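You operate a simulated robot arm through the tools that you are given. There is no shell and no other tool. Be economical: measure what you need, move in short steps, check, and stop when the job is done.

The job below is to be done with a simulated two-armed robot. You get a single attempt, and the scene is never put back.

Task
Carry the catch pan with both arms and set it on the top of the folding table.

Only the result counts: the job must be done as asked and must still hold three seconds after the hand-in. Knocking over, shifting, dropping, spilling or breaking anything else fails it.

Robot
Two 7-joint arms with two-finger parallel grippers on one trunk, on a base that drives. Base frame: it is fixed to the floor where the robot stands at the start and does not move with it; the origin is under the middle of the robot, x ahead of it, y to its left, z up. Readings come in mm, degrees, newtons and seconds.
The left shoulder is at the start at [50, 165, 1180], the right one opposite. With the tool pointing down near the work surface each hand reaches from about 100 to 680 mm from the robot's upright axis, wherever it stands, measured 20 degrees to its own side. Places, roughly: top of the folding table [-1400, -600, 700]. Payload 3.91 kg a hand.
Tool frame (each hand has its own): the origin (TCP) lies between the finger pads and is the grasp point; the fingertips stand 30 mm ahead of it; z points along the fingers, y is the line along which they close. Largest opening 110 mm; finger width 20, thickness 10; the body of the gripper, 48 by 112 mm, starts 55 mm behind the TCP.
Orientation is that of the tool frame in the base frame, as a unit quaternion [x, y, z, w]. With the fingers straight down and closing along the base's y, the tool's x points along the base's -x, its y along +y and its z along -z.

Tools
- The arms move only by the tool send_rows. It takes "left_deltas", "right_deltas" or both (then of equal length, played together; a hand with none holds still); each is a list of rows, each a list of 7 numbers: the shift along the tool's x, y, z in m, then the turn, a rotation vector about the tool's x, y, z in degrees, then the closure, from 0 (fully open) to 1 (shut). In form: [[dx, dy, dz, wx, wy, wz, gripper], ...]. A call has 1 to 8 rows; each row is the pose to reach, as a shift and turn from the pose commanded when the call began, along the tool's axes at that moment. A row lasts 0.2 s, in which the tool goes at most 50 mm and 8.6 degrees; a call with a longer step from one row to the next is refused whole, and so is a gripper value outside its range. A pose out of reach is approached as far as the arm can. The call stops where the force on the tool passes 40 N (or 10 N more than at its start, if that is more) or the arm is blocked; 0.2 s more then pass. Each finger travels about 45 mm/s and halts on what it meets, pressing with about 20 N; the grip force reading is that of the motor and also rises with nothing between the fingers. The clock runs only during rows and for 0.2 s after the last one: add rows that repeat a pose to give the fingers time. It gives the time, the measured TCP pose, the force on the tool (base axes), the opening and the grip force at its end, in the units of the frame above (readings bear some noise), with the torque about the TCP (base axes, N m) and any sound that the robot's microphone picked up, and new pictures: "pictures" is both (left out), scene, wrist or none (wrist: the cameras of the hands that moved).
- Cameras (640 x 400 px; columns grow to the right, rows downward): "scene" is now at [113.5, -3.9, 1339.6]; the picture's right is [-0.03, -1.00, 0.00], its down [-0.67, 0.02, -0.74] and it looks along [0.74, -0.02, -0.67] (base axes); focal length 268 px, centre (320, 200). "left" rides on the left gripper at [72, -17, -103] in its tool frame; the picture's right is [0.23, 0.97, 0.00], its down [-0.76, 0.18, -0.62] and it looks along [-0.61, 0.14, 0.78] (tool axes); focal length 222 px, centre (320, 200). "right" rides on the right gripper at [72, 17, -103] in its tool frame; the picture's right is [-0.23, 0.97, 0.00], its down [-0.76, -0.18, -0.62] and it looks along [-0.61, -0.14, 0.78] (tool axes); focal length 222 px, centre (320, 200). There is no depth. A picture from a camera that has moved, and an enlarged one, comes with that camera's place and axes in the base frame and with its lens.
- raise_lower(by): slides the trunk up (or, below 0, down) by that many mm; the arms and the scene camera ride with it, the base frame stays. It gives what a move gives, with no picture.
- roll_base(legs): drives the robot by 1 to 6 legs, each [ahead, left, turn to the left] in mm, mm and degrees, along the robot's own axes; the way and the turn of a leg run together, so that a leg with both is an arc; at most 1500 mm and 180 degrees a leg. The arms and the cameras ride along, it lands a little off, and it stops where it bumps. It gives what a move gives, and a new picture of the scene camera.
- aim_head(pan, tilt): turns the head with the scene camera to pan (to the left, within 80 degrees either way) and tilt (down, from -29 to 69), counted from straight ahead of the robot. It gives what a move gives, and a new picture of the scene camera.
- close_up(camera, box): a new picture of the part [left, top, right, bottom] of that camera's present view, enlarged. No time passes.
- hand_in(): hands the job in; it is judged then, once.

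Work in short steps. Places have to be worked out from the pictures, the camera data and where the tool is seen: move nearer, look again, correct. Check each grasp and each placing, and mend what went wrong. You have 120 turns and 260 pictures in all, those below and enlarged ones among them. Open the grippers and draw the arms clear of the work before you hand the job in, unless the task says otherwise; then end with one line.

The tools are called after "Request:" as name(argument=value, ...) on one line, values as JSON. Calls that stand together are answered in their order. send_rows: Moves the arms, as the interface text tells. Its arguments: {"type":"object","properties":{"left_deltas":{"type":"array","items":{"type":"array","items":{"type":"number"}}},"right_deltas":{"type":"array","items":{"type":"array","items":{"type":"number"}}},"pictures":{"type":"string","enum":["both","scene","wrist","none"]}},"required":[]} The other tools are called the same way: raise_lower (by) slides the trunk up or down; roll_base (legs) drives the base; aim_head (pan, tilt) turns the head that bears the scene camera; close_up (camera, box) takes an enlarged picture of a part of a camera's view; hand_in () hands the job in.

At the start:

```text
clock: 0.0
left_eef_pos: [504.8, 309.9, 1037.4]
left_ee_rot: [0.0, 1.0, 0.0, 0.0]
left_ft_force: [0.6, -0.2, 0.4]
left_torque: [-0.01, 0.0, -0.01]
left_grip_width: 109.9
left_gripper_force: 0.2
right_eef_pos: [327.7, -127.5, 1126.1]
right_ee_rot: [0.0, 1.0, 0.0, 0.001]
right_ft_force: [-0.9, -0.9, -0.3]
right_torque: [0.02, -0.01, 0.01]
right_grip_width: 110.1
right_gripper_force: 0.0
trunk travel left (down, up): [-400.0, 103.0]
robot x, y, heading: [1.2, -1.7, -0.2]
head pan, tilt: [-1.6, 42.3]
```

scene: 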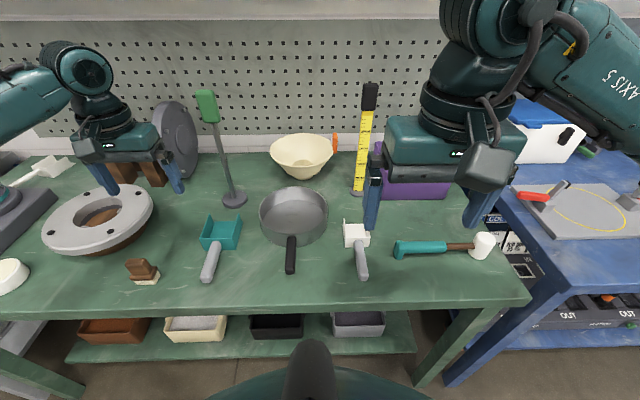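
right: 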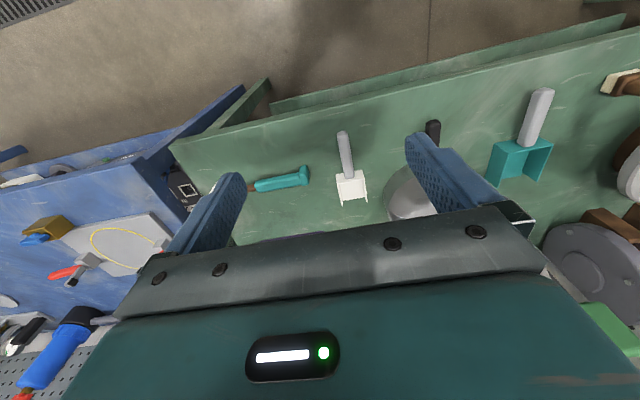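
left: 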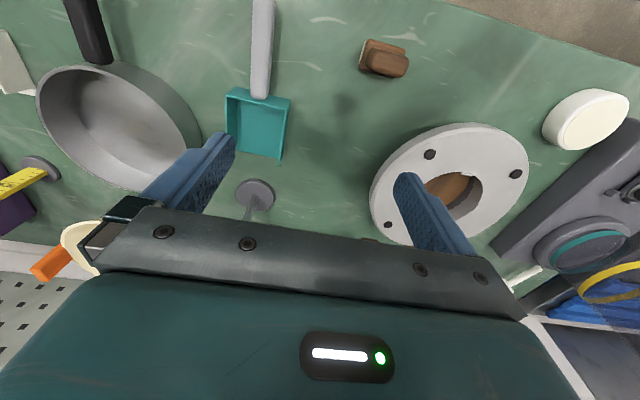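

The bench shows a skillet, a bowl and scoops, but nothing that is clearly a large catch pan. I'll look around with the head first.

Request:
aim_head(pan=70, tilt=35)

Request:
aim_head(pan=-70, tilt=35)

```text
clock: 1.4
left_eef_pos: [505.0, 309.4, 1037.4]
left_ee_rot: [0.0, 1.0, 0.0, 0.0]
left_ft_force: [0.3, -0.6, 0.5]
left_torque: [-0.04, 0.0, 0.0]
left_grip_width: 109.8
left_gripper_force: 0.0
right_eef_pos: [327.6, -126.9, 1126.0]
right_ee_rot: [0.0, 1.0, 0.001, 0.0]
right_ft_force: [-0.2, 0.2, -0.9]
right_torque: [0.03, 0.03, -0.01]
right_grip_width: 110.0
right_gripper_force: 0.1
trunk travel left (down, up): [-400.0, 103.0]
robot x, y, heading: [1.5, 2.4, 0.2]
head pan, tilt: [70.0, 35.0]
camera scene: at [60.3, 81.2, 1350.5], right [0.94, -0.34, 0.0], down [-0.2, -0.54, -0.82], along [0.28, 0.77, -0.57], focal length 268 px, centre (320, 200)
```

scene: 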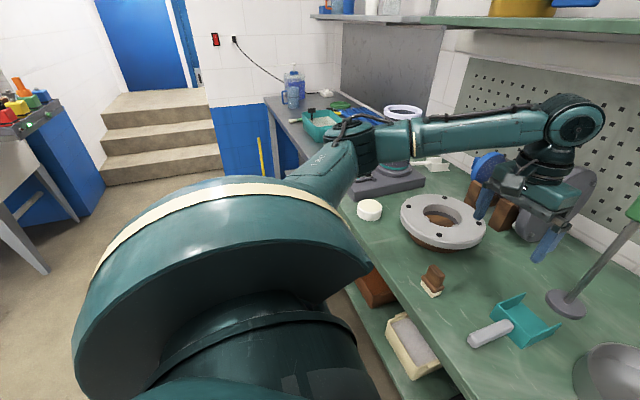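

```text
clock: 3.7
left_eef_pos: [504.7, 309.9, 1036.8]
left_ee_rot: [-0.001, 1.0, 0.0, -0.001]
left_ft_force: [0.5, -0.1, -1.0]
left_torque: [0.0, 0.0, -0.01]
left_grip_width: 109.7
left_gripper_force: 0.1
right_eef_pos: [327.2, -128.4, 1127.0]
right_ee_rot: [0.0, 1.0, 0.001, 0.0]
right_ft_force: [-0.4, -0.2, 0.4]
right_torque: [-0.01, -0.01, 0.0]
right_grip_width: 110.1
right_gripper_force: 0.1
trunk travel left (down, up): [-400.0, 103.0]
robot x, y, heading: [-0.7, 0.1, -0.1]
head pan, tilt: [-70.0, 35.0]
camera scene: at [60.3, -84.2, 1350.6], right [-0.94, -0.34, 0.0], down [-0.2, 0.54, -0.82], along [0.28, -0.77, -0.57], focal length 268 px, centre (320, 200)
```

scene: 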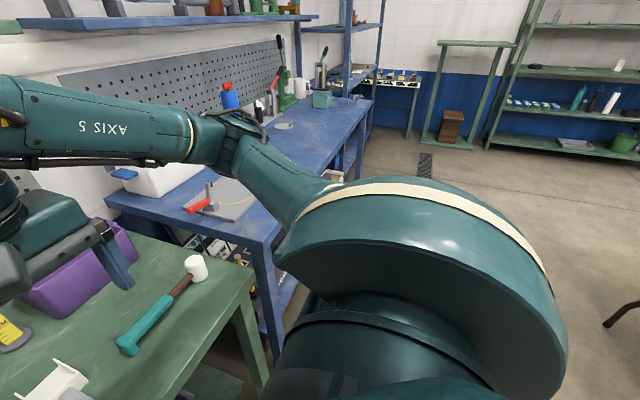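

No catch pan on either side. I'll back away from the bench and turn left so I can see behind.

Request:
roll_base(legs=[[-350, 0, 0], [0, 0, 110]])

Request:
aim_head(pan=50, tilt=35)

Request:
aim_head(pan=0, tilt=35)

```text
clock: 10.4
left_eef_pos: [-793.1, 397.8, 1036.6]
left_ee_rot: [0.8, -0.6, 0.0, 0.0]
left_ft_force: [0.8, -0.1, -0.5]
left_torque: [0.02, 0.01, -0.01]
left_grip_width: 110.1
left_gripper_force: 0.1
right_eef_pos: [-322.5, 349.8, 1127.5]
right_ee_rot: [0.8, -0.6, -0.001, 0.001]
right_ft_force: [0.3, 0.9, -0.2]
right_torque: [-0.01, 0.01, 0.01]
right_grip_width: 110.3
right_gripper_force: 0.0
trunk travel left (down, up): [-400.0, 103.0]
robot x, y, heading: [-353.5, -1.7, 106.3]
head pan, tilt: [-70.0, 35.0]
camera scene: at [-289.6, 79.1, 1350.6], right [0.59, -0.81, 0.0], down [-0.46, -0.34, -0.82], along [0.66, 0.48, -0.57], focal length 268 px, centre (320, 200)
```

scene: 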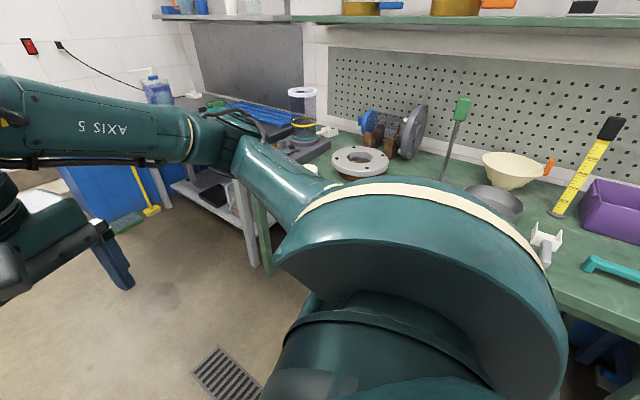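

```text
clock: 12.4
left_eef_pos: [-793.8, 397.1, 1036.6]
left_ee_rot: [0.801, -0.599, 0.0, 0.0]
left_ft_force: [0.5, -0.4, -0.4]
left_torque: [-0.01, -0.04, 0.0]
left_grip_width: 109.9
left_gripper_force: 0.0
right_eef_pos: [-322.6, 351.8, 1126.3]
right_ee_rot: [0.8, -0.6, 0.0, 0.002]
right_ft_force: [0.9, 0.9, -0.1]
right_torque: [0.01, 0.02, -0.01]
right_grip_width: 110.1
right_gripper_force: 0.0
trunk travel left (down, up): [-400.0, 103.0]
robot x, y, heading: [-352.3, 2.3, 106.0]
head pan, tilt: [50.0, 35.0]
camera scene: at [-441.1, 62.4, 1350.6], right [0.4, 0.92, 0.0], down [0.53, -0.23, -0.82], along [-0.75, 0.33, -0.57], focal length 268 px, centre (320, 200)
```

scene: 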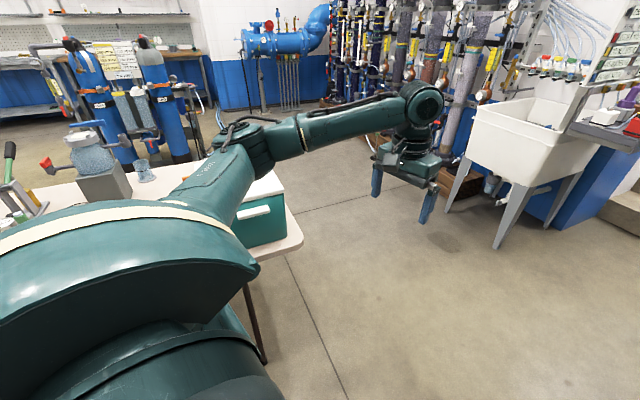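

```text
clock: 13.6
left_eef_pos: [-791.8, 397.3, 1037.9]
left_ee_rot: [0.8, -0.6, 0.0, -0.001]
left_ft_force: [-0.3, -0.1, -0.2]
left_torque: [-0.02, 0.01, 0.02]
left_grip_width: 109.8
left_gripper_force: 0.0
right_eef_pos: [-322.0, 352.5, 1127.0]
right_ee_rot: [0.8, -0.6, -0.001, 0.0]
right_ft_force: [0.8, 0.5, 0.2]
right_torque: [0.0, 0.01, 0.02]
right_grip_width: 110.1
right_gripper_force: 0.0
trunk travel left (down, up): [-400.0, 103.0]
robot x, y, heading: [-356.7, 0.9, 106.2]
head pan, tilt: [0.0, 35.0]
camera scene: at [-385.3, 111.5, 1350.6], right [0.96, 0.28, 0.0], down [0.16, -0.55, -0.82], along [-0.23, 0.79, -0.57], focal length 268 px, centre (320, 200)
```

scene: 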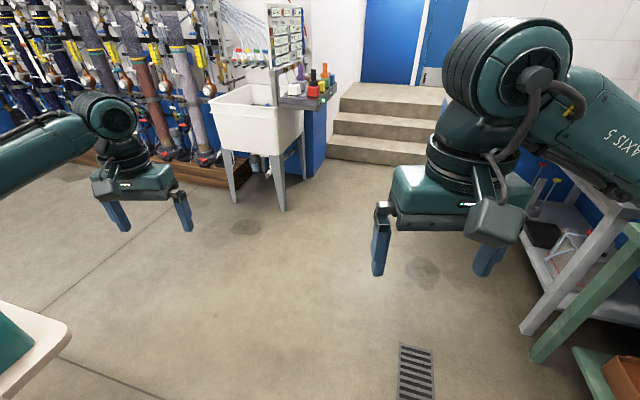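

The folding table is to my left, with its near corner at about (-1090, 277). The arm sweep stays short of it, so I'll turn 75° more to face it.

Request:
roll_base(legs=[[0, 0, 75]])

Request:
aim_head(pan=55, tilt=35)

Request:
aim_head(pan=-30, tilt=10)

```text
clock: 17.2
left_eef_pos: [-851.5, -318.0, 1037.0]
left_ee_rot: [1.0, 0.007, 0.0, 0.0]
left_ft_force: [0.3, 0.7, 0.2]
left_torque: [-0.01, -0.01, 0.04]
left_grip_width: 109.6
left_gripper_force: 0.1
right_eef_pos: [-683.6, 122.3, 1125.9]
right_ee_rot: [1.0, 0.008, -0.001, 0.002]
right_ft_force: [-0.4, 0.7, -0.5]
right_torque: [0.01, 0.04, -0.02]
right_grip_width: 109.9
right_gripper_force: 0.0
trunk travel left (down, up): [-400.0, 103.0]
robot x, y, heading: [-351.6, -1.1, -178.9]
head pan, tilt: [0.0, 35.0]
camera scene: at [-469.6, -3.1, 1350.6], right [-0.02, 1.0, 0.0], down [0.57, 0.01, -0.82], along [-0.82, -0.01, -0.57], focal length 268 px, centre (320, 200)
```

scene: 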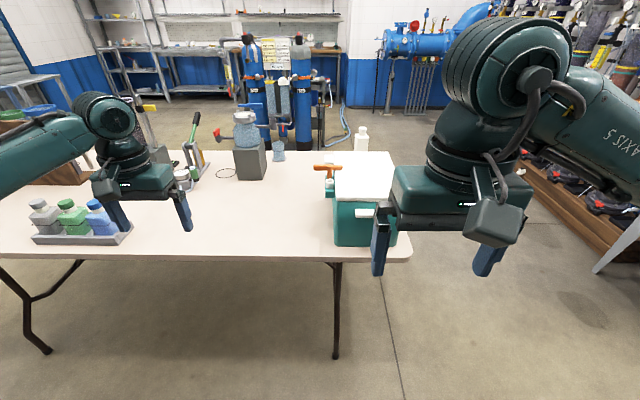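

```text
clock: 18.4
left_eef_pos: [-853.6, -318.2, 1037.3]
left_ee_rot: [1.0, 0.008, 0.0, 0.0]
left_ft_force: [-0.3, 0.5, -1.3]
left_torque: [-0.01, 0.02, 0.04]
left_grip_width: 109.8
left_gripper_force: 0.0
right_eef_pos: [-683.6, 122.0, 1126.8]
right_ee_rot: [1.0, 0.007, 0.001, 0.001]
right_ft_force: [0.2, -0.1, 0.3]
right_torque: [-0.01, 0.01, 0.03]
right_grip_width: 110.2
right_gripper_force: 0.0
trunk travel left (down, up): [-400.0, 103.0]
robot x, y, heading: [-353.7, 0.0, -179.0]
head pan, tilt: [55.0, 35.0]
camera scene: at [-431.0, -74.5, 1350.6], right [-0.83, 0.56, 0.0], down [0.32, 0.47, -0.82], along [-0.46, -0.68, -0.57], focal length 268 px, centre (320, 200)
```

scene: 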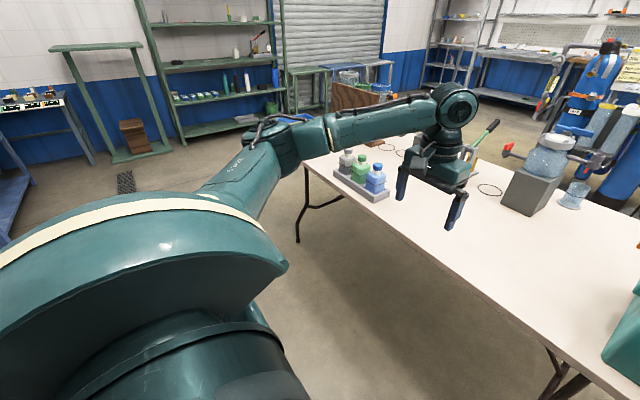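

```text
clock: 20.0
left_eef_pos: [-853.5, -317.2, 1037.4]
left_ee_rot: [1.0, 0.007, 0.0, 0.0]
left_ft_force: [-0.3, -0.5, 0.3]
left_torque: [0.0, 0.01, -0.02]
left_grip_width: 110.2
left_gripper_force: 0.1
right_eef_pos: [-683.1, 122.8, 1126.4]
right_ee_rot: [1.0, 0.007, 0.0, 0.001]
right_ft_force: [0.2, 0.5, 0.0]
right_torque: [0.03, -0.02, 0.02]
right_grip_width: 109.9
right_gripper_force: 0.0
trunk travel left (down, up): [-400.0, 103.0]
robot x, y, heading: [-351.4, 1.0, -179.1]
head pan, tilt: [-30.0, 10.0]
camera scene: at [-462.8, 43.6, 1390.7], right [0.49, 0.87, 0.0], down [0.15, -0.08, -0.98], along [-0.86, 0.48, -0.17], focal length 268 px, centre (320, 200)
```

scene: 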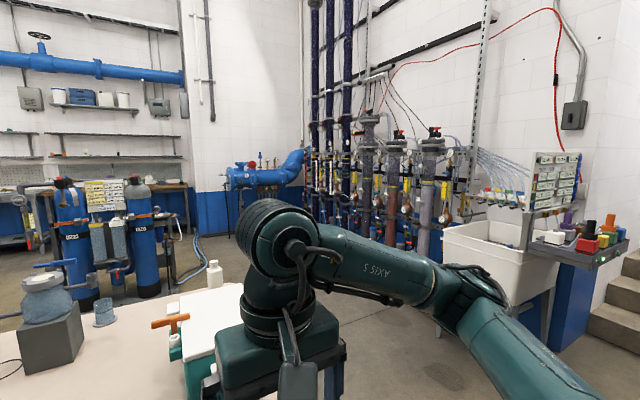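

No pan on the folding table itself. I'll look at the areas I haven't covered yet by turning on towards -100° heading.

Request:
roll_base(legs=[[0, 0, 80]])

Request:
aim_head(pan=0, tilt=35)

Request:
aim_head(pan=65, tilt=30)

```text
clock: 23.9
left_eef_pos: [-121.6, -544.8, 1036.8]
left_ee_rot: [0.758, 0.652, 0.001, 0.0]
left_ft_force: [-0.3, -0.5, -0.5]
left_torque: [0.01, 0.05, 0.02]
left_grip_width: 110.1
left_gripper_force: 0.0
right_eef_pos: [-528.9, -305.3, 1126.8]
right_ee_rot: [0.758, 0.652, 0.001, 0.0]
right_ft_force: [0.5, -0.4, -0.8]
right_torque: [0.03, -0.03, 0.02]
right_grip_width: 109.9
right_gripper_force: 0.1
trunk travel left (down, up): [-400.0, 103.0]
robot x, y, heading: [-353.8, 1.5, -98.5]
head pan, tilt: [-30.0, 10.0]
camera scene: at [-414.6, -102.8, 1390.7], right [-0.78, 0.62, 0.0], down [0.11, 0.14, -0.98], along [-0.61, -0.77, -0.17], focal length 268 px, centre (320, 200)
```

scene: 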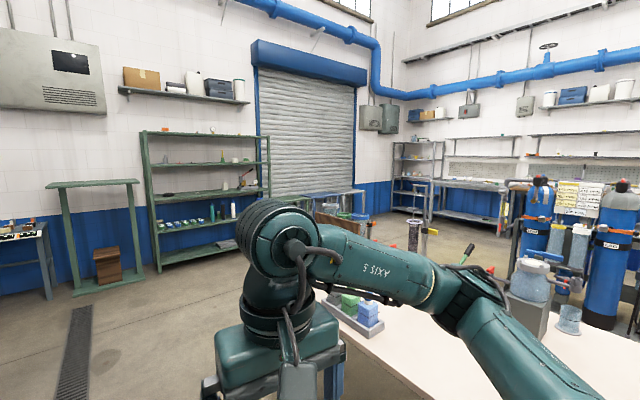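

```text
clock: 24.8
left_eef_pos: [-123.4, -544.8, 1037.7]
left_ee_rot: [0.758, 0.652, 0.001, -0.001]
left_ft_force: [0.1, 0.2, -0.7]
left_torque: [-0.02, 0.02, 0.05]
left_grip_width: 109.8
left_gripper_force: 0.1
right_eef_pos: [-529.1, -304.6, 1128.0]
right_ee_rot: [0.759, 0.651, 0.001, 0.001]
right_ft_force: [0.2, -0.5, -0.3]
right_torque: [-0.03, -0.03, 0.04]
right_grip_width: 110.1
right_gripper_force: 0.0
trunk travel left (down, up): [-400.0, 103.0]
robot x, y, heading: [-354.2, 1.8, -98.8]
head pan, tilt: [0.0, 35.0]
camera scene: at [-370.0, -117.2, 1350.6], right [-0.99, 0.15, 0.0], down [0.09, 0.57, -0.82], along [-0.12, -0.81, -0.57], focal length 268 px, centre (320, 200)
```

scene: 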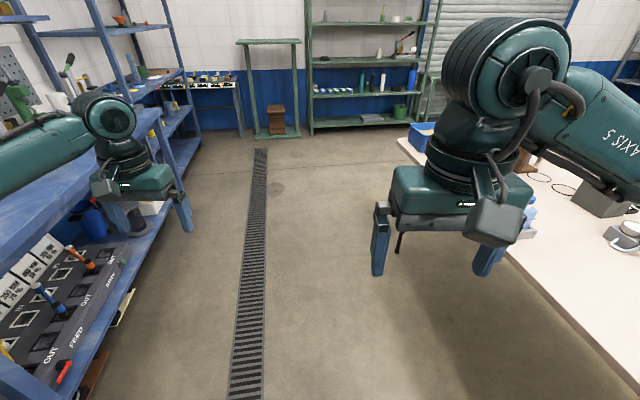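

```text
clock: 26.2
left_eef_pos: [-121.8, -545.5, 1038.2]
left_ee_rot: [0.758, 0.652, -0.001, 0.0]
left_ft_force: [-0.1, 0.6, -0.3]
left_torque: [-0.01, -0.01, -0.01]
left_grip_width: 110.1
left_gripper_force: 0.0
right_eef_pos: [-527.9, -305.6, 1126.1]
right_ee_rot: [0.758, 0.652, 0.001, 0.0]
right_ft_force: [0.2, 0.2, 0.1]
right_torque: [-0.03, 0.04, 0.0]
right_grip_width: 110.0
right_gripper_force: 0.1
trunk travel left (down, up): [-400.0, 103.0]
robot x, y, heading: [-352.0, -0.9, -98.8]
head pan, tilt: [65.0, 30.0]
camera scene: at [-281.4, -80.3, 1358.3], right [-0.55, -0.83, 0.0], down [-0.42, 0.28, -0.87], along [0.72, -0.48, -0.5], focal length 268 px, centre (320, 200)
```

scene: 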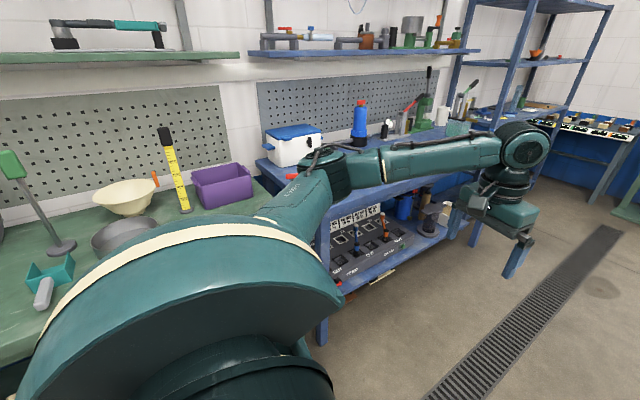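

The only pan-like thing so far is the round grey one on the green bench; the teal tray on the far grey bench is another candidate. I'll turn back towards the bench and take close-ups.

Request:
roll_base(legs=[[0, 0, 98]])

Request:
aim_head(pan=0, tilt=35)

Request:
close_up(camera="scene", box=[160, 130, 480, 330])

Request:
aim_head(pan=50, tilt=35)

```text
clock: 30.7
left_eef_pos: [161.5, 294.0, 1037.1]
left_ee_rot: [0.016, 1.0, 0.001, 0.0]
left_ft_force: [0.2, 0.0, -0.3]
left_torque: [-0.02, -0.01, -0.01]
left_grip_width: 110.1
left_gripper_force: 0.0
right_eef_pos: [-29.0, -137.4, 1126.5]
right_ee_rot: [0.017, 1.0, 0.001, 0.0]
right_ft_force: [0.0, 1.3, 0.3]
right_torque: [0.0, -0.02, 0.01]
right_grip_width: 109.8
right_gripper_force: 0.0
trunk travel left (down, up): [-400.0, 103.0]
robot x, y, heading: [-352.8, -2.5, -1.9]
head pan, tilt: [65.0, 30.0]
camera scene: at [-282.2, 78.7, 1358.3], right [0.89, -0.45, 0.0], down [-0.23, -0.45, -0.87], along [0.39, 0.77, -0.5], focal length 268 px, centre (320, 200)
```

scene: 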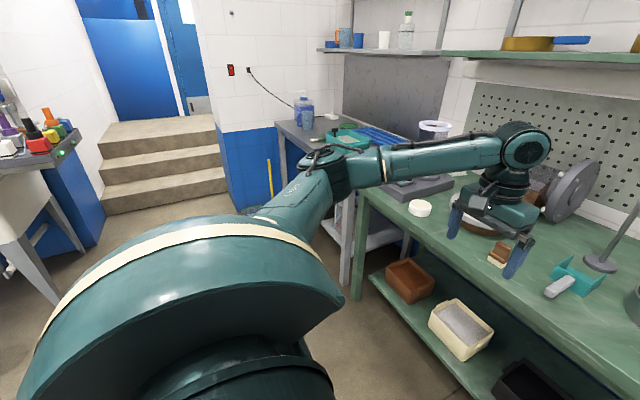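

```text
clock: 32.0
left_eef_pos: [160.8, 295.0, 1036.2]
left_ee_rot: [0.016, 1.0, 0.0, 0.0]
left_ft_force: [0.3, -0.1, 0.0]
left_torque: [-0.04, 0.01, 0.01]
left_grip_width: 110.2
left_gripper_force: 0.1
right_eef_pos: [-28.8, -137.6, 1128.2]
right_ee_rot: [0.017, 1.0, 0.001, -0.001]
right_ft_force: [-0.2, -0.7, -0.4]
right_torque: [0.02, 0.0, -0.02]
right_grip_width: 110.0
right_gripper_force: 0.0
trunk travel left (down, up): [-400.0, 103.0]
robot x, y, heading: [-354.7, 1.2, -1.8]
head pan, tilt: [0.0, 35.0]
camera scene: at [-235.0, -4.8, 1350.6], right [-0.03, -1.0, 0.0], down [-0.57, 0.02, -0.82], along [0.82, -0.03, -0.57], focal length 268 px, centre (320, 200)
```

scene: 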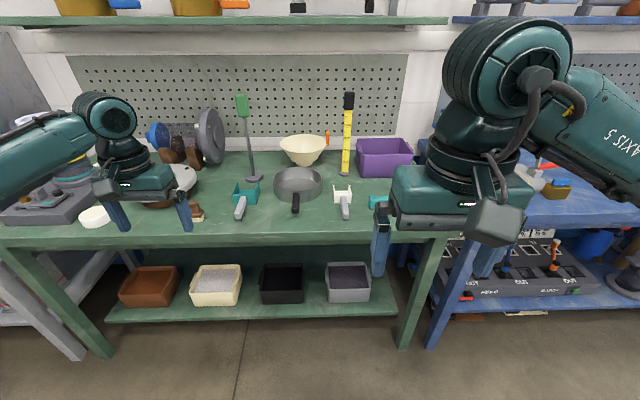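

```text
2.00 times, centred on (320, 230) of scene
camera zoom: at [-235.0, -4.8, 1350.6], right [-0.03, -1.0, 0.0], down [-0.57, 0.02, -0.82], along [0.82, -0.03, -0.57], focal length 535 px, centre (320, 140)
```

zoom: 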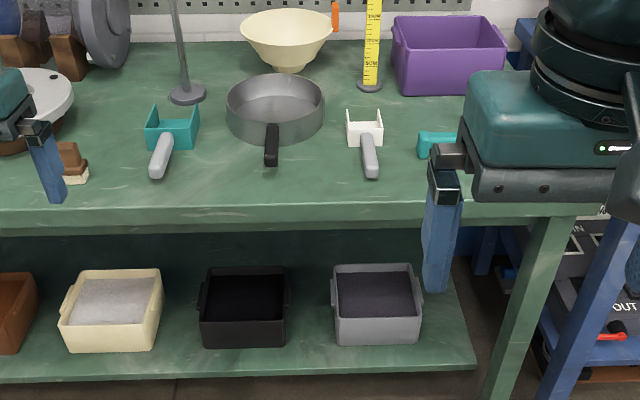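

```text
clock: 33.2
left_eef_pos: [161.2, 293.9, 1037.9]
left_ee_rot: [0.015, 1.0, 0.0, 0.0]
left_ft_force: [-0.1, 0.3, 0.3]
left_torque: [-0.01, -0.01, 0.01]
left_grip_width: 110.0
left_gripper_force: 0.1
right_eef_pos: [-28.5, -137.6, 1127.1]
right_ee_rot: [0.016, 1.0, 0.002, 0.0]
right_ft_force: [0.1, 0.3, 0.1]
right_torque: [-0.01, -0.02, 0.02]
right_grip_width: 110.0
right_gripper_force: 0.1
trunk travel left (down, up): [-400.0, 103.0]
robot x, y, heading: [-352.3, -2.6, -1.7]
head pan, tilt: [50.0, 35.0]
camera scene: at [-264.2, 63.5, 1350.6], right [0.74, -0.67, 0.0], down [-0.38, -0.43, -0.82], along [0.55, 0.61, -0.57], focal length 268 px, centre (320, 200)
```

scene: 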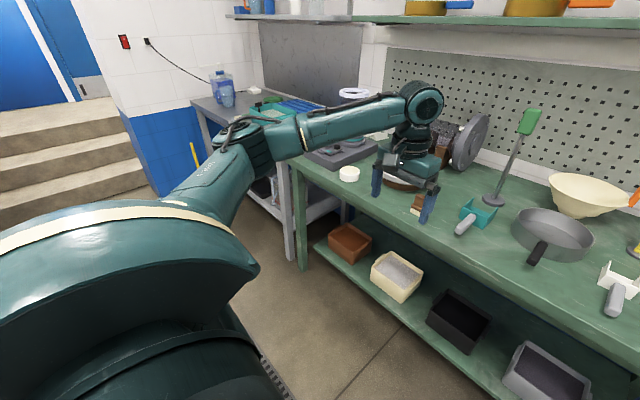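

The lower shelf holds four boxes with side ears, and the purple bin has ears too. I'll zoom in on each candidate.

Request:
close_up(camera="scene", box=[200, 60, 360, 160])

Request:
aim_head(pan=-10, tilt=45)

Request:
close_up(camera="scene", box=[60, 180, 380, 380])

```text
4.00 times, centred on (280, 110) of scene
camera zoom: at [-264.2, 63.5, 1350.6], right [0.74, -0.67, 0.0], down [-0.38, -0.43, -0.82], along [0.55, 0.61, -0.57], focal length 1071 px, centre (480, 560)
```

zoom: 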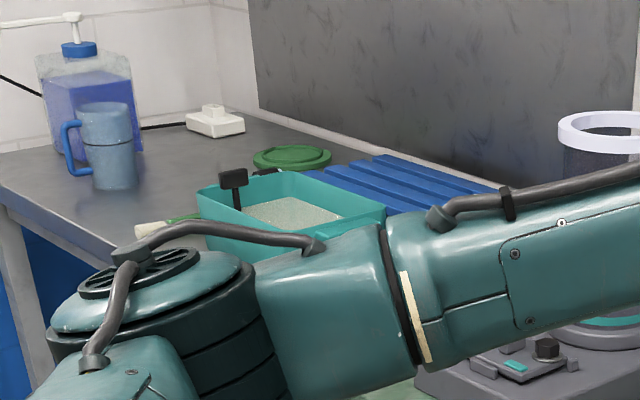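

```text
clock: 34.5
left_eef_pos: [161.8, 295.2, 1038.3]
left_ee_rot: [0.016, 1.0, 0.0, 0.0]
left_ft_force: [0.6, -0.1, -0.2]
left_torque: [0.02, 0.01, 0.0]
left_grip_width: 110.1
left_gripper_force: 0.0
right_eef_pos: [-27.9, -138.2, 1126.5]
right_ee_rot: [0.015, 1.0, 0.001, 0.0]
right_ft_force: [-0.5, -0.2, -0.5]
right_torque: [0.01, 0.01, -0.02]
right_grip_width: 109.9
right_gripper_force: 0.0
trunk travel left (down, up): [-400.0, 103.0]
robot x, y, heading: [-350.1, -1.1, -1.9]
head pan, tilt: [-10.0, 45.0]
camera scene: at [-243.4, -18.7, 1335.7], right [-0.2, -0.98, 0.0], down [-0.69, 0.14, -0.71], along [0.69, -0.14, -0.71], focal length 268 px, centre (320, 200)
```

scene: 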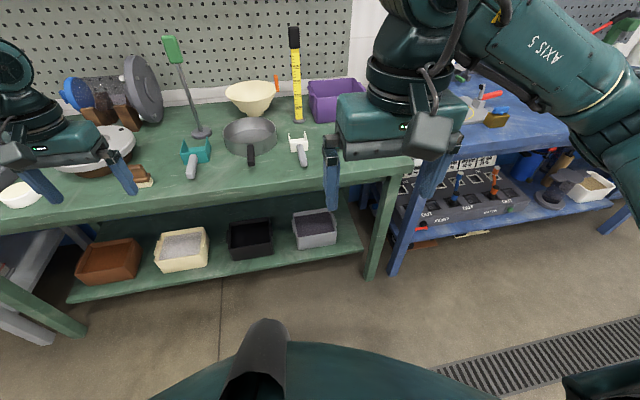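

```text
2.00 times, centred on (220, 280) of scene
camera zoom: at [-243.4, -18.7, 1335.7], right [-0.2, -0.98, 0.0], down [-0.69, 0.14, -0.71], along [0.69, -0.14, -0.71], focal length 535 px, centre (520, 40)
```

zoom: 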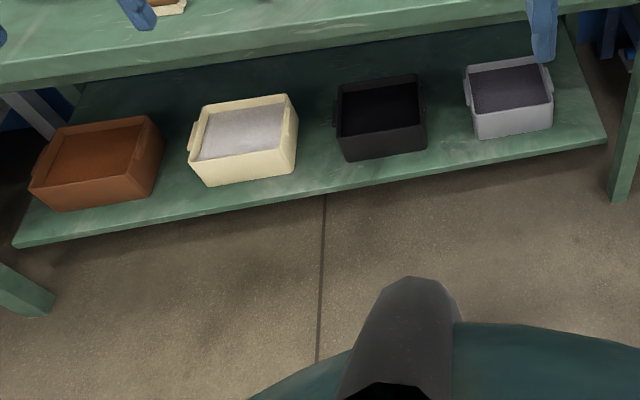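

Next I'll zoom in on the purple bin and the round pan.

Request:
close_up(camera="scene", box=[200, 70, 360, 170])

Request:
close_up(camera="scene", box=[380, 100, 640, 262])

Request:
aim_head(pan=0, tilt=8)

Request:
aim_head(pan=-50, tilt=30)

```text
4.00 times, centred on (280, 120) of scene
camera zoom: at [-243.4, -18.7, 1335.7], right [-0.2, -0.98, 0.0], down [-0.69, 0.14, -0.71], along [0.69, -0.14, -0.71], focal length 1071 px, centre (480, 520)
```

zoom: 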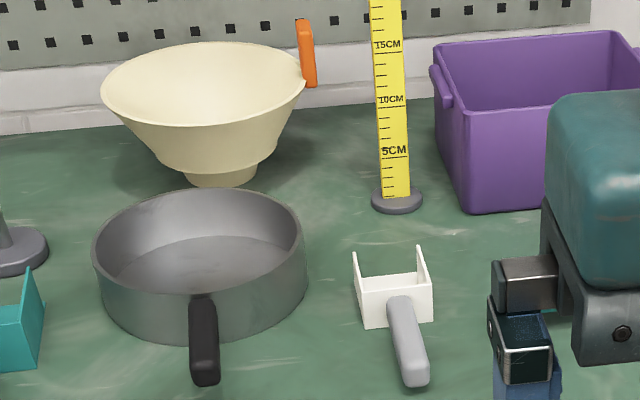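

```text
2.46 times, centred on (510, 181) of scene
camera zoom: at [-243.4, -18.7, 1335.7], right [-0.2, -0.98, 0.0], down [-0.69, 0.14, -0.71], along [0.69, -0.14, -0.71], focal length 659 px, centre (-148, 247)
```

zoom: 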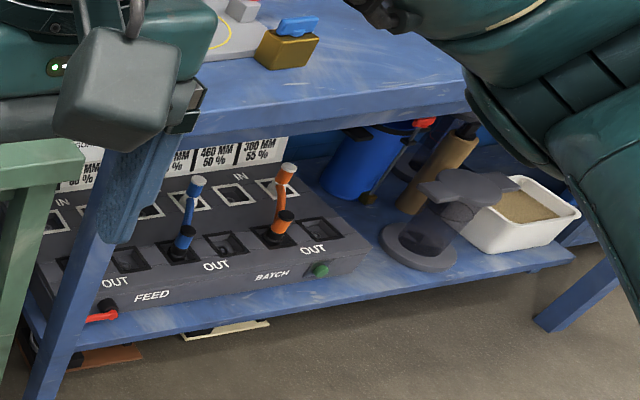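

```text
clock: 35.6
left_eef_pos: [161.7, 294.6, 1038.4]
left_ee_rot: [0.016, 1.0, -0.001, 0.0]
left_ft_force: [-0.5, -0.6, 0.0]
left_torque: [0.01, 0.0, 0.0]
left_grip_width: 110.0
left_gripper_force: 0.1
right_eef_pos: [-28.1, -137.2, 1127.4]
right_ee_rot: [0.017, 1.0, 0.001, 0.0]
right_ft_force: [-0.5, -1.0, 0.2]
right_torque: [0.02, 0.02, 0.03]
right_grip_width: 109.9
right_gripper_force: 0.0
trunk travel left (down, up): [-400.0, 103.0]
robot x, y, heading: [-356.8, -0.4, -1.9]
head pan, tilt: [0.0, 8.0]
camera scene: at [-230.4, -5.1, 1393.9], right [-0.03, -1.0, 0.0], down [-0.14, 0.0, -0.99], along [0.99, -0.03, -0.14], focal length 268 px, centre (320, 200)
```

scene: 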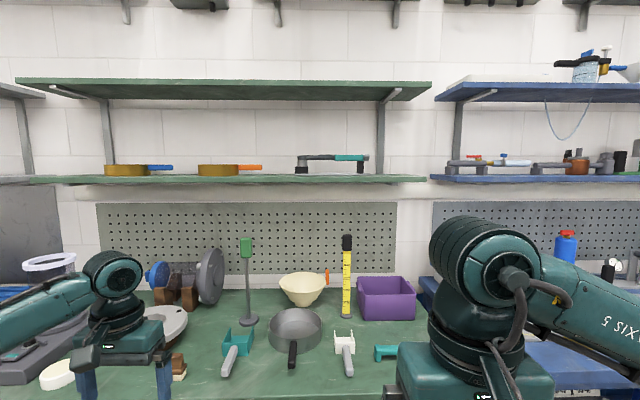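

```text
clock: 36.7
left_eef_pos: [162.0, 292.8, 1036.9]
left_ee_rot: [0.016, 1.0, 0.0, 0.001]
left_ft_force: [0.1, -0.6, 1.3]
left_torque: [0.0, 0.01, 0.02]
left_grip_width: 109.8
left_gripper_force: 0.1
right_eef_pos: [-28.6, -136.8, 1127.5]
right_ee_rot: [0.016, 1.0, 0.001, 0.0]
right_ft_force: [0.3, 0.2, -0.3]
right_torque: [0.03, -0.04, 0.03]
right_grip_width: 110.0
right_gripper_force: 0.1
trunk travel left (down, up): [-400.0, 103.0]
robot x, y, heading: [-351.8, -0.9, -1.7]
head pan, tilt: [-50.0, 30.0]
camera scene: at [-267.0, -73.2, 1358.4], right [-0.79, -0.62, 0.0], down [-0.31, 0.39, -0.87], along [0.54, -0.68, -0.5], focal length 268 px, centre (320, 200)
```

scene: 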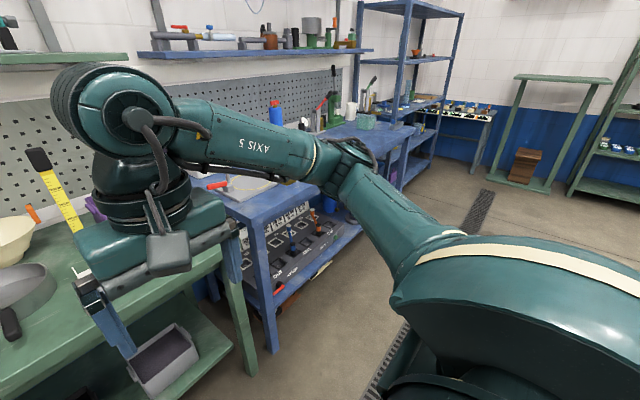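

The round grey pan could be the catch pan of a sieve set, since the gold sieves have similar handles. There are also things under the blue bench, so I'll check those before deciding.

Request:
close_up(camera="scene", box=[200, 180, 400, 305])

Request:
raise_lower(by=-250)

Request:
aim_head(pan=-40, tilt=30)

Request:
aim_head(pan=0, tilt=25)

Request:
aim_head(pan=50, tilt=25)

```text
3.20 times, centred on (300, 242) of scene
camera zoom: at [-267.0, -73.2, 1358.4], right [-0.79, -0.62, 0.0], down [-0.31, 0.39, -0.87], along [0.54, -0.68, -0.5], focal length 857 px, centre (384, 64)
```

zoom: 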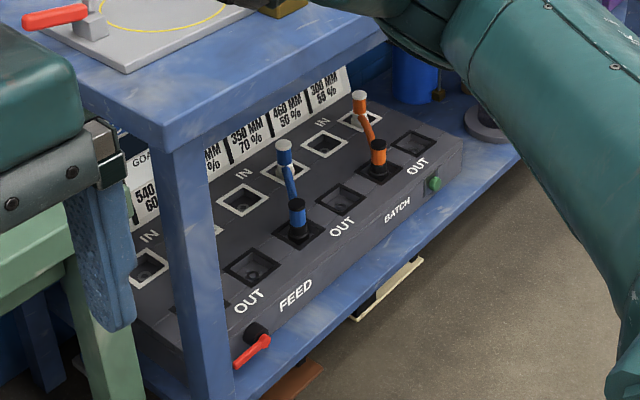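

```text
clock: 39.3
left_eef_pos: [160.4, 294.5, 787.2]
left_ee_rot: [0.016, 1.0, 0.001, 0.0]
left_ft_force: [0.3, 0.0, -0.4]
left_torque: [0.02, 0.01, -0.01]
left_grip_width: 109.9
left_gripper_force: 0.1
right_eef_pos: [-29.0, -136.9, 876.4]
right_ee_rot: [0.017, 1.0, 0.001, 0.001]
right_ft_force: [-0.2, 0.0, -0.5]
right_torque: [0.03, -0.01, -0.01]
right_grip_width: 110.0
right_gripper_force: 0.1
trunk travel left (down, up): [-150.0, 353.0]
robot x, y, heading: [-355.6, -4.6, -1.7]
head pan, tilt: [-50.0, 30.0]
```

```text
clock: 40.0
left_eef_pos: [160.7, 295.9, 787.2]
left_ee_rot: [0.016, 1.0, 0.0, 0.0]
left_ft_force: [-0.3, -0.7, 0.2]
left_torque: [-0.01, 0.03, 0.02]
left_grip_width: 110.0
left_gripper_force: 0.1
right_eef_pos: [-29.7, -137.1, 876.3]
right_ee_rot: [0.017, 1.0, 0.001, 0.001]
right_ft_force: [-0.2, -0.6, -0.3]
right_torque: [0.04, 0.01, 0.04]
right_grip_width: 110.0
right_gripper_force: 0.0
trunk travel left (down, up): [-150.0, 353.0]
robot x, y, heading: [-356.1, -1.3, -1.8]
head pan, tilt: [-40.0, 30.0]
camera scene: at [-255.6, -62.5, 1108.4], right [-0.67, -0.74, 0.0], down [-0.37, 0.33, -0.87], along [0.65, -0.58, -0.5], focal length 268 px, centre (320, 200)
```

scene: 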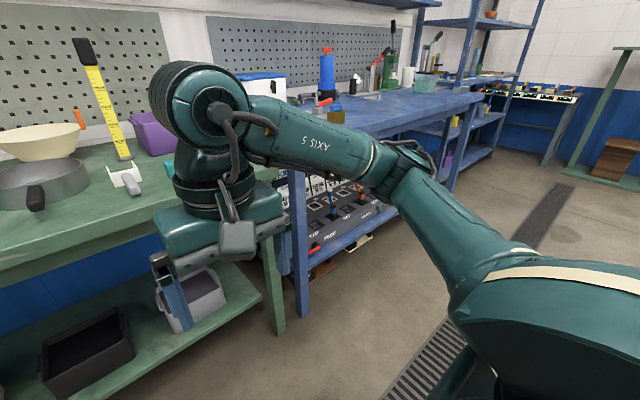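

```text
clock: 41.1
left_eef_pos: [160.3, 294.5, 786.9]
left_ee_rot: [0.015, 1.0, 0.0, 0.0]
left_ft_force: [-0.6, -0.1, 0.1]
left_torque: [0.03, 0.0, 0.0]
left_grip_width: 110.0
left_gripper_force: 0.1
right_eef_pos: [-28.6, -137.7, 877.3]
right_ee_rot: [0.016, 1.0, 0.001, 0.0]
right_ft_force: [-0.3, 0.1, 0.6]
right_torque: [-0.02, 0.02, -0.01]
right_grip_width: 110.0
right_gripper_force: 0.1
trunk travel left (down, up): [-150.0, 353.0]
robot x, y, heading: [-355.0, 1.2, -1.9]
head pan, tilt: [0.0, 25.0]
camera scene: at [-230.9, -5.1, 1116.3], right [-0.03, -1.0, 0.0], down [-0.42, 0.01, -0.91], along [0.91, -0.03, -0.42], focal length 268 px, centre (320, 200)
```

scene: 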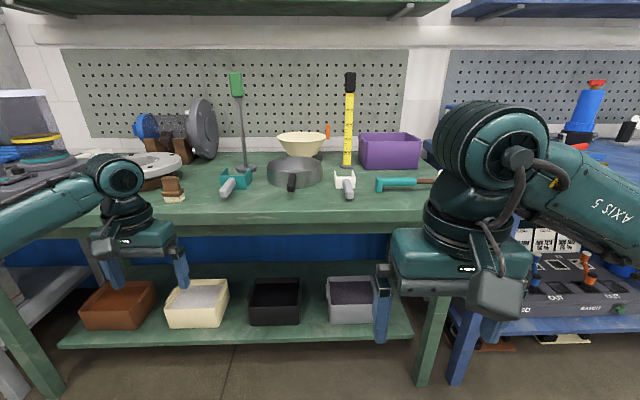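

```text
clock: 42.3
left_eef_pos: [161.3, 293.9, 787.1]
left_ee_rot: [0.016, 1.0, 0.0, -0.001]
left_ft_force: [0.3, 0.2, -0.2]
left_torque: [-0.06, 0.05, -0.02]
left_grip_width: 109.9
left_gripper_force: 0.0
right_eef_pos: [-28.1, -136.2, 875.9]
right_ee_rot: [0.016, 1.0, 0.002, 0.0]
right_ft_force: [0.3, -0.3, -0.5]
right_torque: [0.01, 0.0, -0.01]
right_grip_width: 109.9
right_gripper_force: 0.1
trunk travel left (down, up): [-150.0, 353.0]
robot x, y, heading: [-352.5, 1.1, -1.5]
head pan, tilt: [50.0, 25.0]
camera scene: at [-261.5, 66.5, 1116.3], right [0.74, -0.67, 0.0], down [-0.28, -0.31, -0.91], along [0.6, 0.67, -0.42], focal length 268 px, centre (320, 200)
```

scene: 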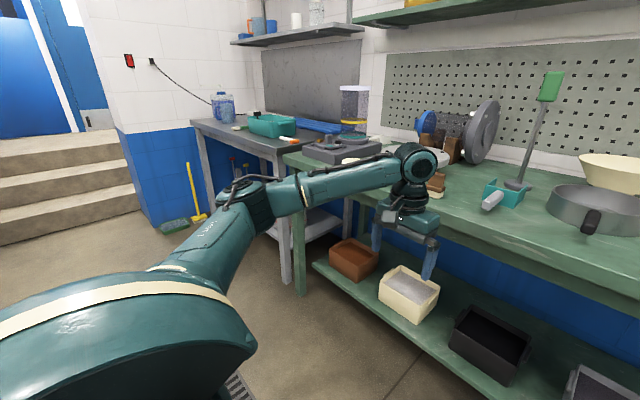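

The lower view gives a clearer look at the grey bench, so I'll zoom on that and its shelf.

Request:
close_up(camera="scene", box=[170, 60, 390, 197])

Request:
aim_head(pan=70, tilt=35)

Request:
roll_base(legs=[[-150, 0, 60]])

Request:
aim_head(pan=-5, tilt=25)

```text
2.91 times, centred on (280, 128) of scene
camera zoom: at [-261.5, 66.5, 1116.3], right [0.74, -0.67, 0.0], down [-0.28, -0.31, -0.91], along [0.6, 0.67, -0.42], focal length 779 px, centre (436, 408)
```

zoom: 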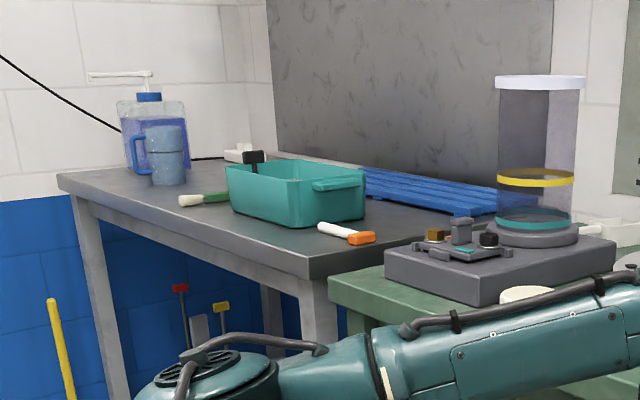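

```text
clock: 43.1
left_eef_pos: [160.6, 293.8, 788.6]
left_ee_rot: [0.015, 1.0, -0.001, -0.001]
left_ft_force: [-0.5, 0.1, -0.8]
left_torque: [-0.02, 0.0, 0.02]
left_grip_width: 110.0
left_gripper_force: 0.0
right_eef_pos: [-28.0, -137.7, 877.0]
right_ee_rot: [0.016, 1.0, 0.001, 0.0]
right_ft_force: [-0.2, -0.1, 1.1]
right_torque: [0.03, 0.01, 0.02]
right_grip_width: 110.1
right_gripper_force: 0.1
trunk travel left (down, up): [-150.0, 353.0]
robot x, y, heading: [-354.8, 1.3, -1.9]
head pan, tilt: [70.0, 35.0]
camera scene: at [-290.2, 79.6, 1100.6], right [0.93, -0.37, 0.0], down [-0.21, -0.53, -0.82], along [0.31, 0.76, -0.57], focal length 268 px, centre (320, 200)
```

scene: 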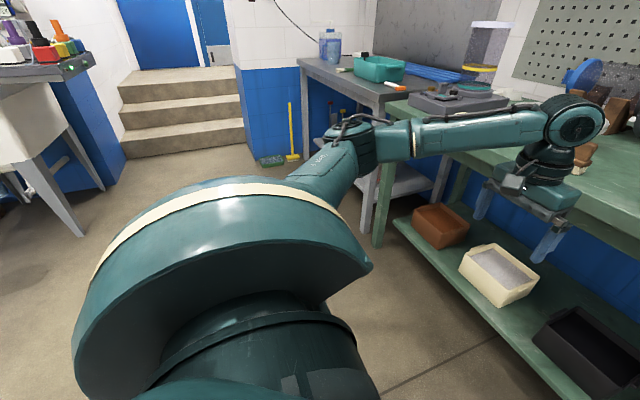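

```text
clock: 46.2
left_eef_pos: [-478.2, 525.0, 786.2]
left_ee_rot: [-0.488, 0.873, 0.0, 0.0]
left_ft_force: [-0.1, 0.5, 0.1]
left_torque: [0.01, 0.01, 0.01]
left_grip_width: 110.1
left_gripper_force: 0.1
right_eef_pos: [-199.5, 144.5, 876.4]
right_ee_rot: [-0.487, 0.873, 0.001, 0.0]
right_ft_force: [0.1, 1.0, -0.3]
right_torque: [-0.01, 0.01, -0.03]
right_grip_width: 109.9
right_gripper_force: 0.0
trunk travel left (down, up): [-150.0, 353.0]
robot x, y, heading: [-479.5, -67.2, 58.5]
head pan, tilt: [70.0, 35.0]
camera scene: at [-518.4, 24.7, 1100.6], right [0.78, 0.62, 0.0], down [0.36, -0.45, -0.82], along [-0.51, 0.64, -0.57], focal length 268 px, centre (320, 200)
```

scene: 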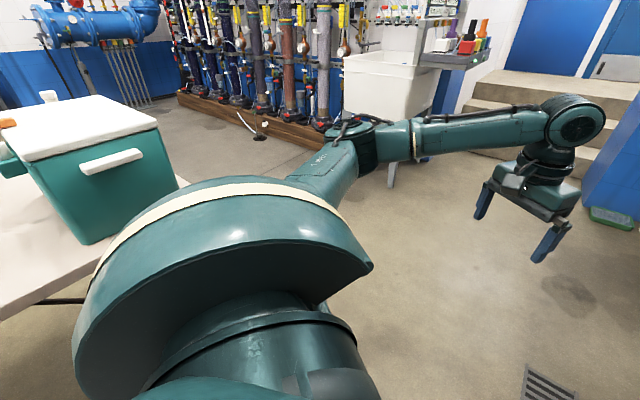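

```text
clock: 47.6
left_eef_pos: [-478.8, 524.8, 787.8]
left_ee_rot: [-0.488, 0.873, -0.001, 0.0]
left_ft_force: [0.3, 0.1, 0.7]
left_torque: [0.0, -0.01, 0.0]
left_grip_width: 110.0
left_gripper_force: 0.1
right_eef_pos: [-200.1, 144.1, 876.3]
right_ee_rot: [-0.486, 0.874, 0.001, -0.001]
right_ft_force: [-1.2, 1.2, 0.3]
right_torque: [-0.01, 0.05, -0.01]
right_grip_width: 110.1
right_gripper_force: 0.0
trunk travel left (down, up): [-150.0, 353.0]
robot x, y, heading: [-478.9, -67.3, 58.3]
head pan, tilt: [-5.0, 25.0]
camera scene: at [-408.8, 29.6, 1116.3], right [0.8, -0.6, 0.0], down [-0.25, -0.34, -0.91], along [0.54, 0.73, -0.42], focal length 268 px, centre (320, 200)
```

scene: 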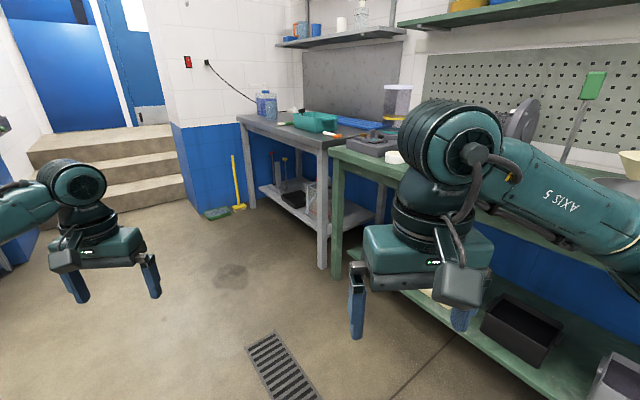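

My reasoning: the bins with ears are material bins. The round grey pan has a solid bottom and matches the gold sieves in diameter (about 175 mm) and handle style, so it is the catch pan. I'll raise the trunk and drive back to the bench.

Request:
raise_lower(by=250)

Request:
roll_base(legs=[[0, 0, -58.5], [300, 67, 0]])

Request:
aim_head(pan=0, tilt=35)

```text
clock: 50.2
left_eef_pos: [-479.4, 524.3, 1036.9]
left_ee_rot: [-0.488, 0.873, 0.0, 0.0]
left_ft_force: [-0.1, 0.1, 0.5]
left_torque: [-0.02, 0.02, 0.05]
left_grip_width: 110.0
left_gripper_force: 0.0
right_eef_pos: [-199.6, 145.7, 1127.2]
right_ee_rot: [-0.488, 0.873, 0.002, 0.0]
right_ft_force: [-0.3, 0.2, -0.4]
right_torque: [0.02, 0.0, -0.02]
right_grip_width: 110.0
right_gripper_force: 0.0
trunk travel left (down, up): [-400.0, 103.0]
robot x, y, heading: [-480.8, -64.0, 58.3]
head pan, tilt: [-5.0, 25.0]
```

```text
clock: 54.9
left_eef_pos: [324.2, 295.9, 1037.6]
left_ee_rot: [0.008, 1.0, 0.001, 0.001]
left_ft_force: [0.4, -0.1, -0.6]
left_torque: [-0.02, 0.0, -0.01]
left_grip_width: 109.8
left_gripper_force: 0.0
right_eef_pos: [141.7, -138.9, 1127.2]
right_ee_rot: [0.008, 1.0, 0.001, 0.001]
right_ft_force: [0.0, 0.7, 0.4]
right_torque: [-0.01, -0.02, 0.02]
right_grip_width: 109.8
right_gripper_force: 0.1
trunk travel left (down, up): [-400.0, 103.0]
robot x, y, heading: [-187.0, -6.2, -0.8]
head pan, tilt: [-5.0, 25.0]
camera scene: at [-64.3, -17.9, 1366.2], right [-0.1, -0.99, 0.0], down [-0.42, 0.04, -0.91], along [0.9, -0.09, -0.42], focal length 268 px, centre (320, 200)
```

scene: 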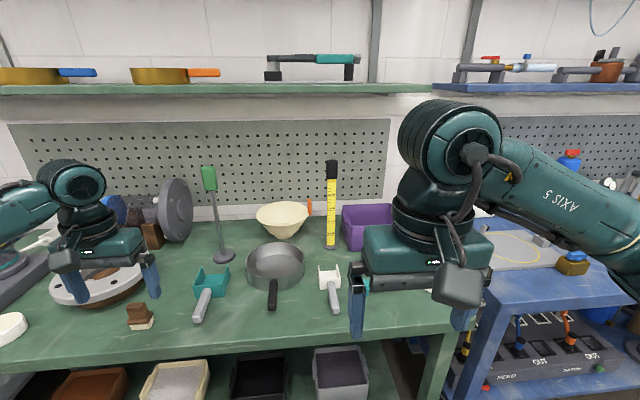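

```text
clock: 55.6
left_eef_pos: [322.4, 296.5, 1037.4]
left_ee_rot: [0.008, 1.0, -0.001, 0.0]
left_ft_force: [-0.1, 0.0, -0.8]
left_torque: [0.05, 0.0, 0.0]
left_grip_width: 109.9
left_gripper_force: 0.1
right_eef_pos: [140.0, -139.4, 1127.0]
right_ee_rot: [0.008, 1.0, 0.001, 0.0]
right_ft_force: [-1.0, -0.6, -0.1]
right_torque: [-0.02, 0.0, 0.02]
right_grip_width: 109.9
right_gripper_force: 0.1
trunk travel left (down, up): [-400.0, 103.0]
robot x, y, heading: [-185.5, -7.5, -0.9]
head pan, tilt: [0.0, 35.0]
camera scene: at [-68.5, -10.0, 1350.6], right [-0.01, -1.0, 0.0], down [-0.57, 0.01, -0.82], along [0.82, -0.01, -0.57], focal length 268 px, centre (320, 200)
```

scene: 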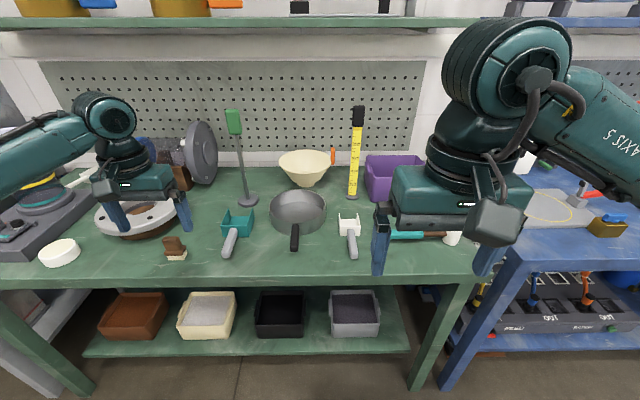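

I'll drive the remaining distance ahead to the starting stance and look straight down at the pan.

Request:
roll_base(legs=[[190, 15, 1]])

Request:
aim_head(pan=0, tilt=45)

Request:
close_up(camera="scene", box=[190, 120, 450, 282])

```text
clock: 57.2
left_eef_pos: [502.3, 319.1, 1037.5]
left_ee_rot: [-0.003, 1.0, 0.0, 0.001]
left_ft_force: [-0.3, 0.3, 0.3]
left_torque: [0.02, 0.04, 0.03]
left_grip_width: 110.0
left_gripper_force: 0.2
right_eef_pos: [329.2, -119.7, 1125.8]
right_ee_rot: [-0.001, 1.0, 0.001, 0.0]
right_ft_force: [0.4, 0.0, -0.2]
right_torque: [0.01, -0.02, 0.01]
right_grip_width: 109.8
right_gripper_force: 0.1
trunk travel left (down, up): [-400.0, 103.0]
robot x, y, heading: [-5.1, 9.9, 0.3]
head pan, tilt: [0.0, 35.0]
camera scene: at [117.8, 6.3, 1350.5], right [0.0, -1.0, 0.0], down [-0.57, 0.0, -0.82], along [0.82, 0.0, -0.57], focal length 268 px, centre (320, 200)
```

scene: 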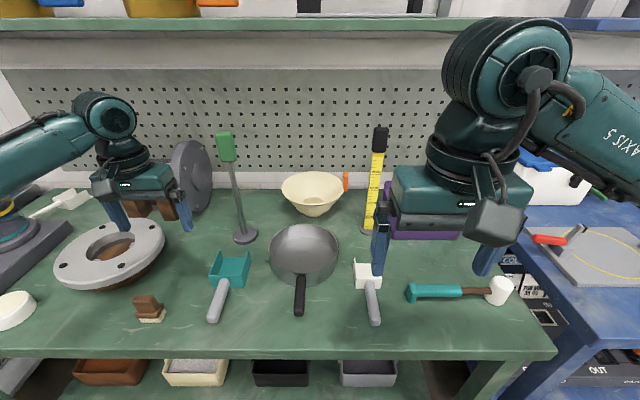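

```text
clock: 57.9
left_eef_pos: [501.1, 319.0, 1036.6]
left_ee_rot: [-0.003, 1.0, 0.0, 0.001]
left_ft_force: [0.2, 0.7, -0.8]
left_torque: [0.04, 0.0, 0.04]
left_grip_width: 110.0
left_gripper_force: 0.0
right_eef_pos: [327.5, -118.9, 1128.3]
right_ee_rot: [-0.001, 1.0, 0.0, 0.0]
right_ft_force: [-0.8, -0.4, 1.0]
right_torque: [-0.02, -0.01, 0.0]
right_grip_width: 109.9
right_gripper_force: 0.1
trunk travel left (down, up): [-400.0, 103.0]
robot x, y, heading: [-1.0, 7.0, 0.2]
head pan, tilt: [0.0, 45.0]
camera scene: at [110.2, 6.2, 1335.8], right [0.0, -1.0, 0.0], down [-0.71, 0.0, -0.71], along [0.71, 0.0, -0.71], focal length 268 px, centre (320, 200)
```

scene: 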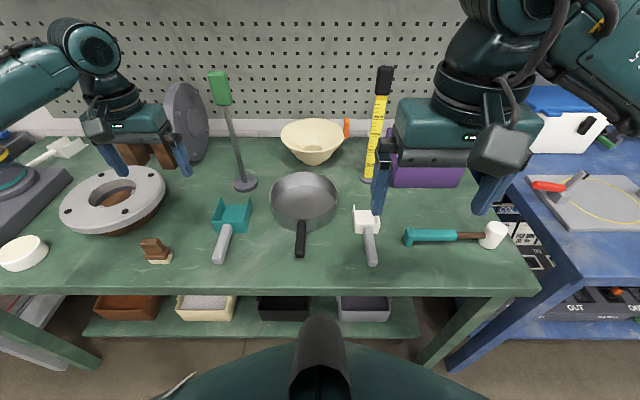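

```text
2.46 times, centred on (320, 201) of scene
camera zoom: at [110.2, 6.2, 1335.8], right [0.0, -1.0, 0.0], down [-0.71, 0.0, -0.71], along [0.71, 0.0, -0.71], focal length 659 px, centre (320, 198)
```

zoom: 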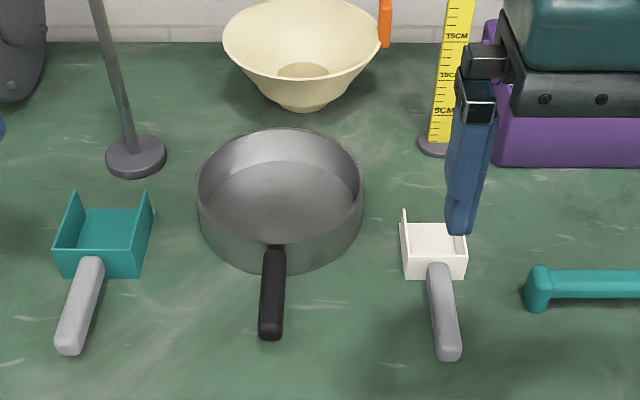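

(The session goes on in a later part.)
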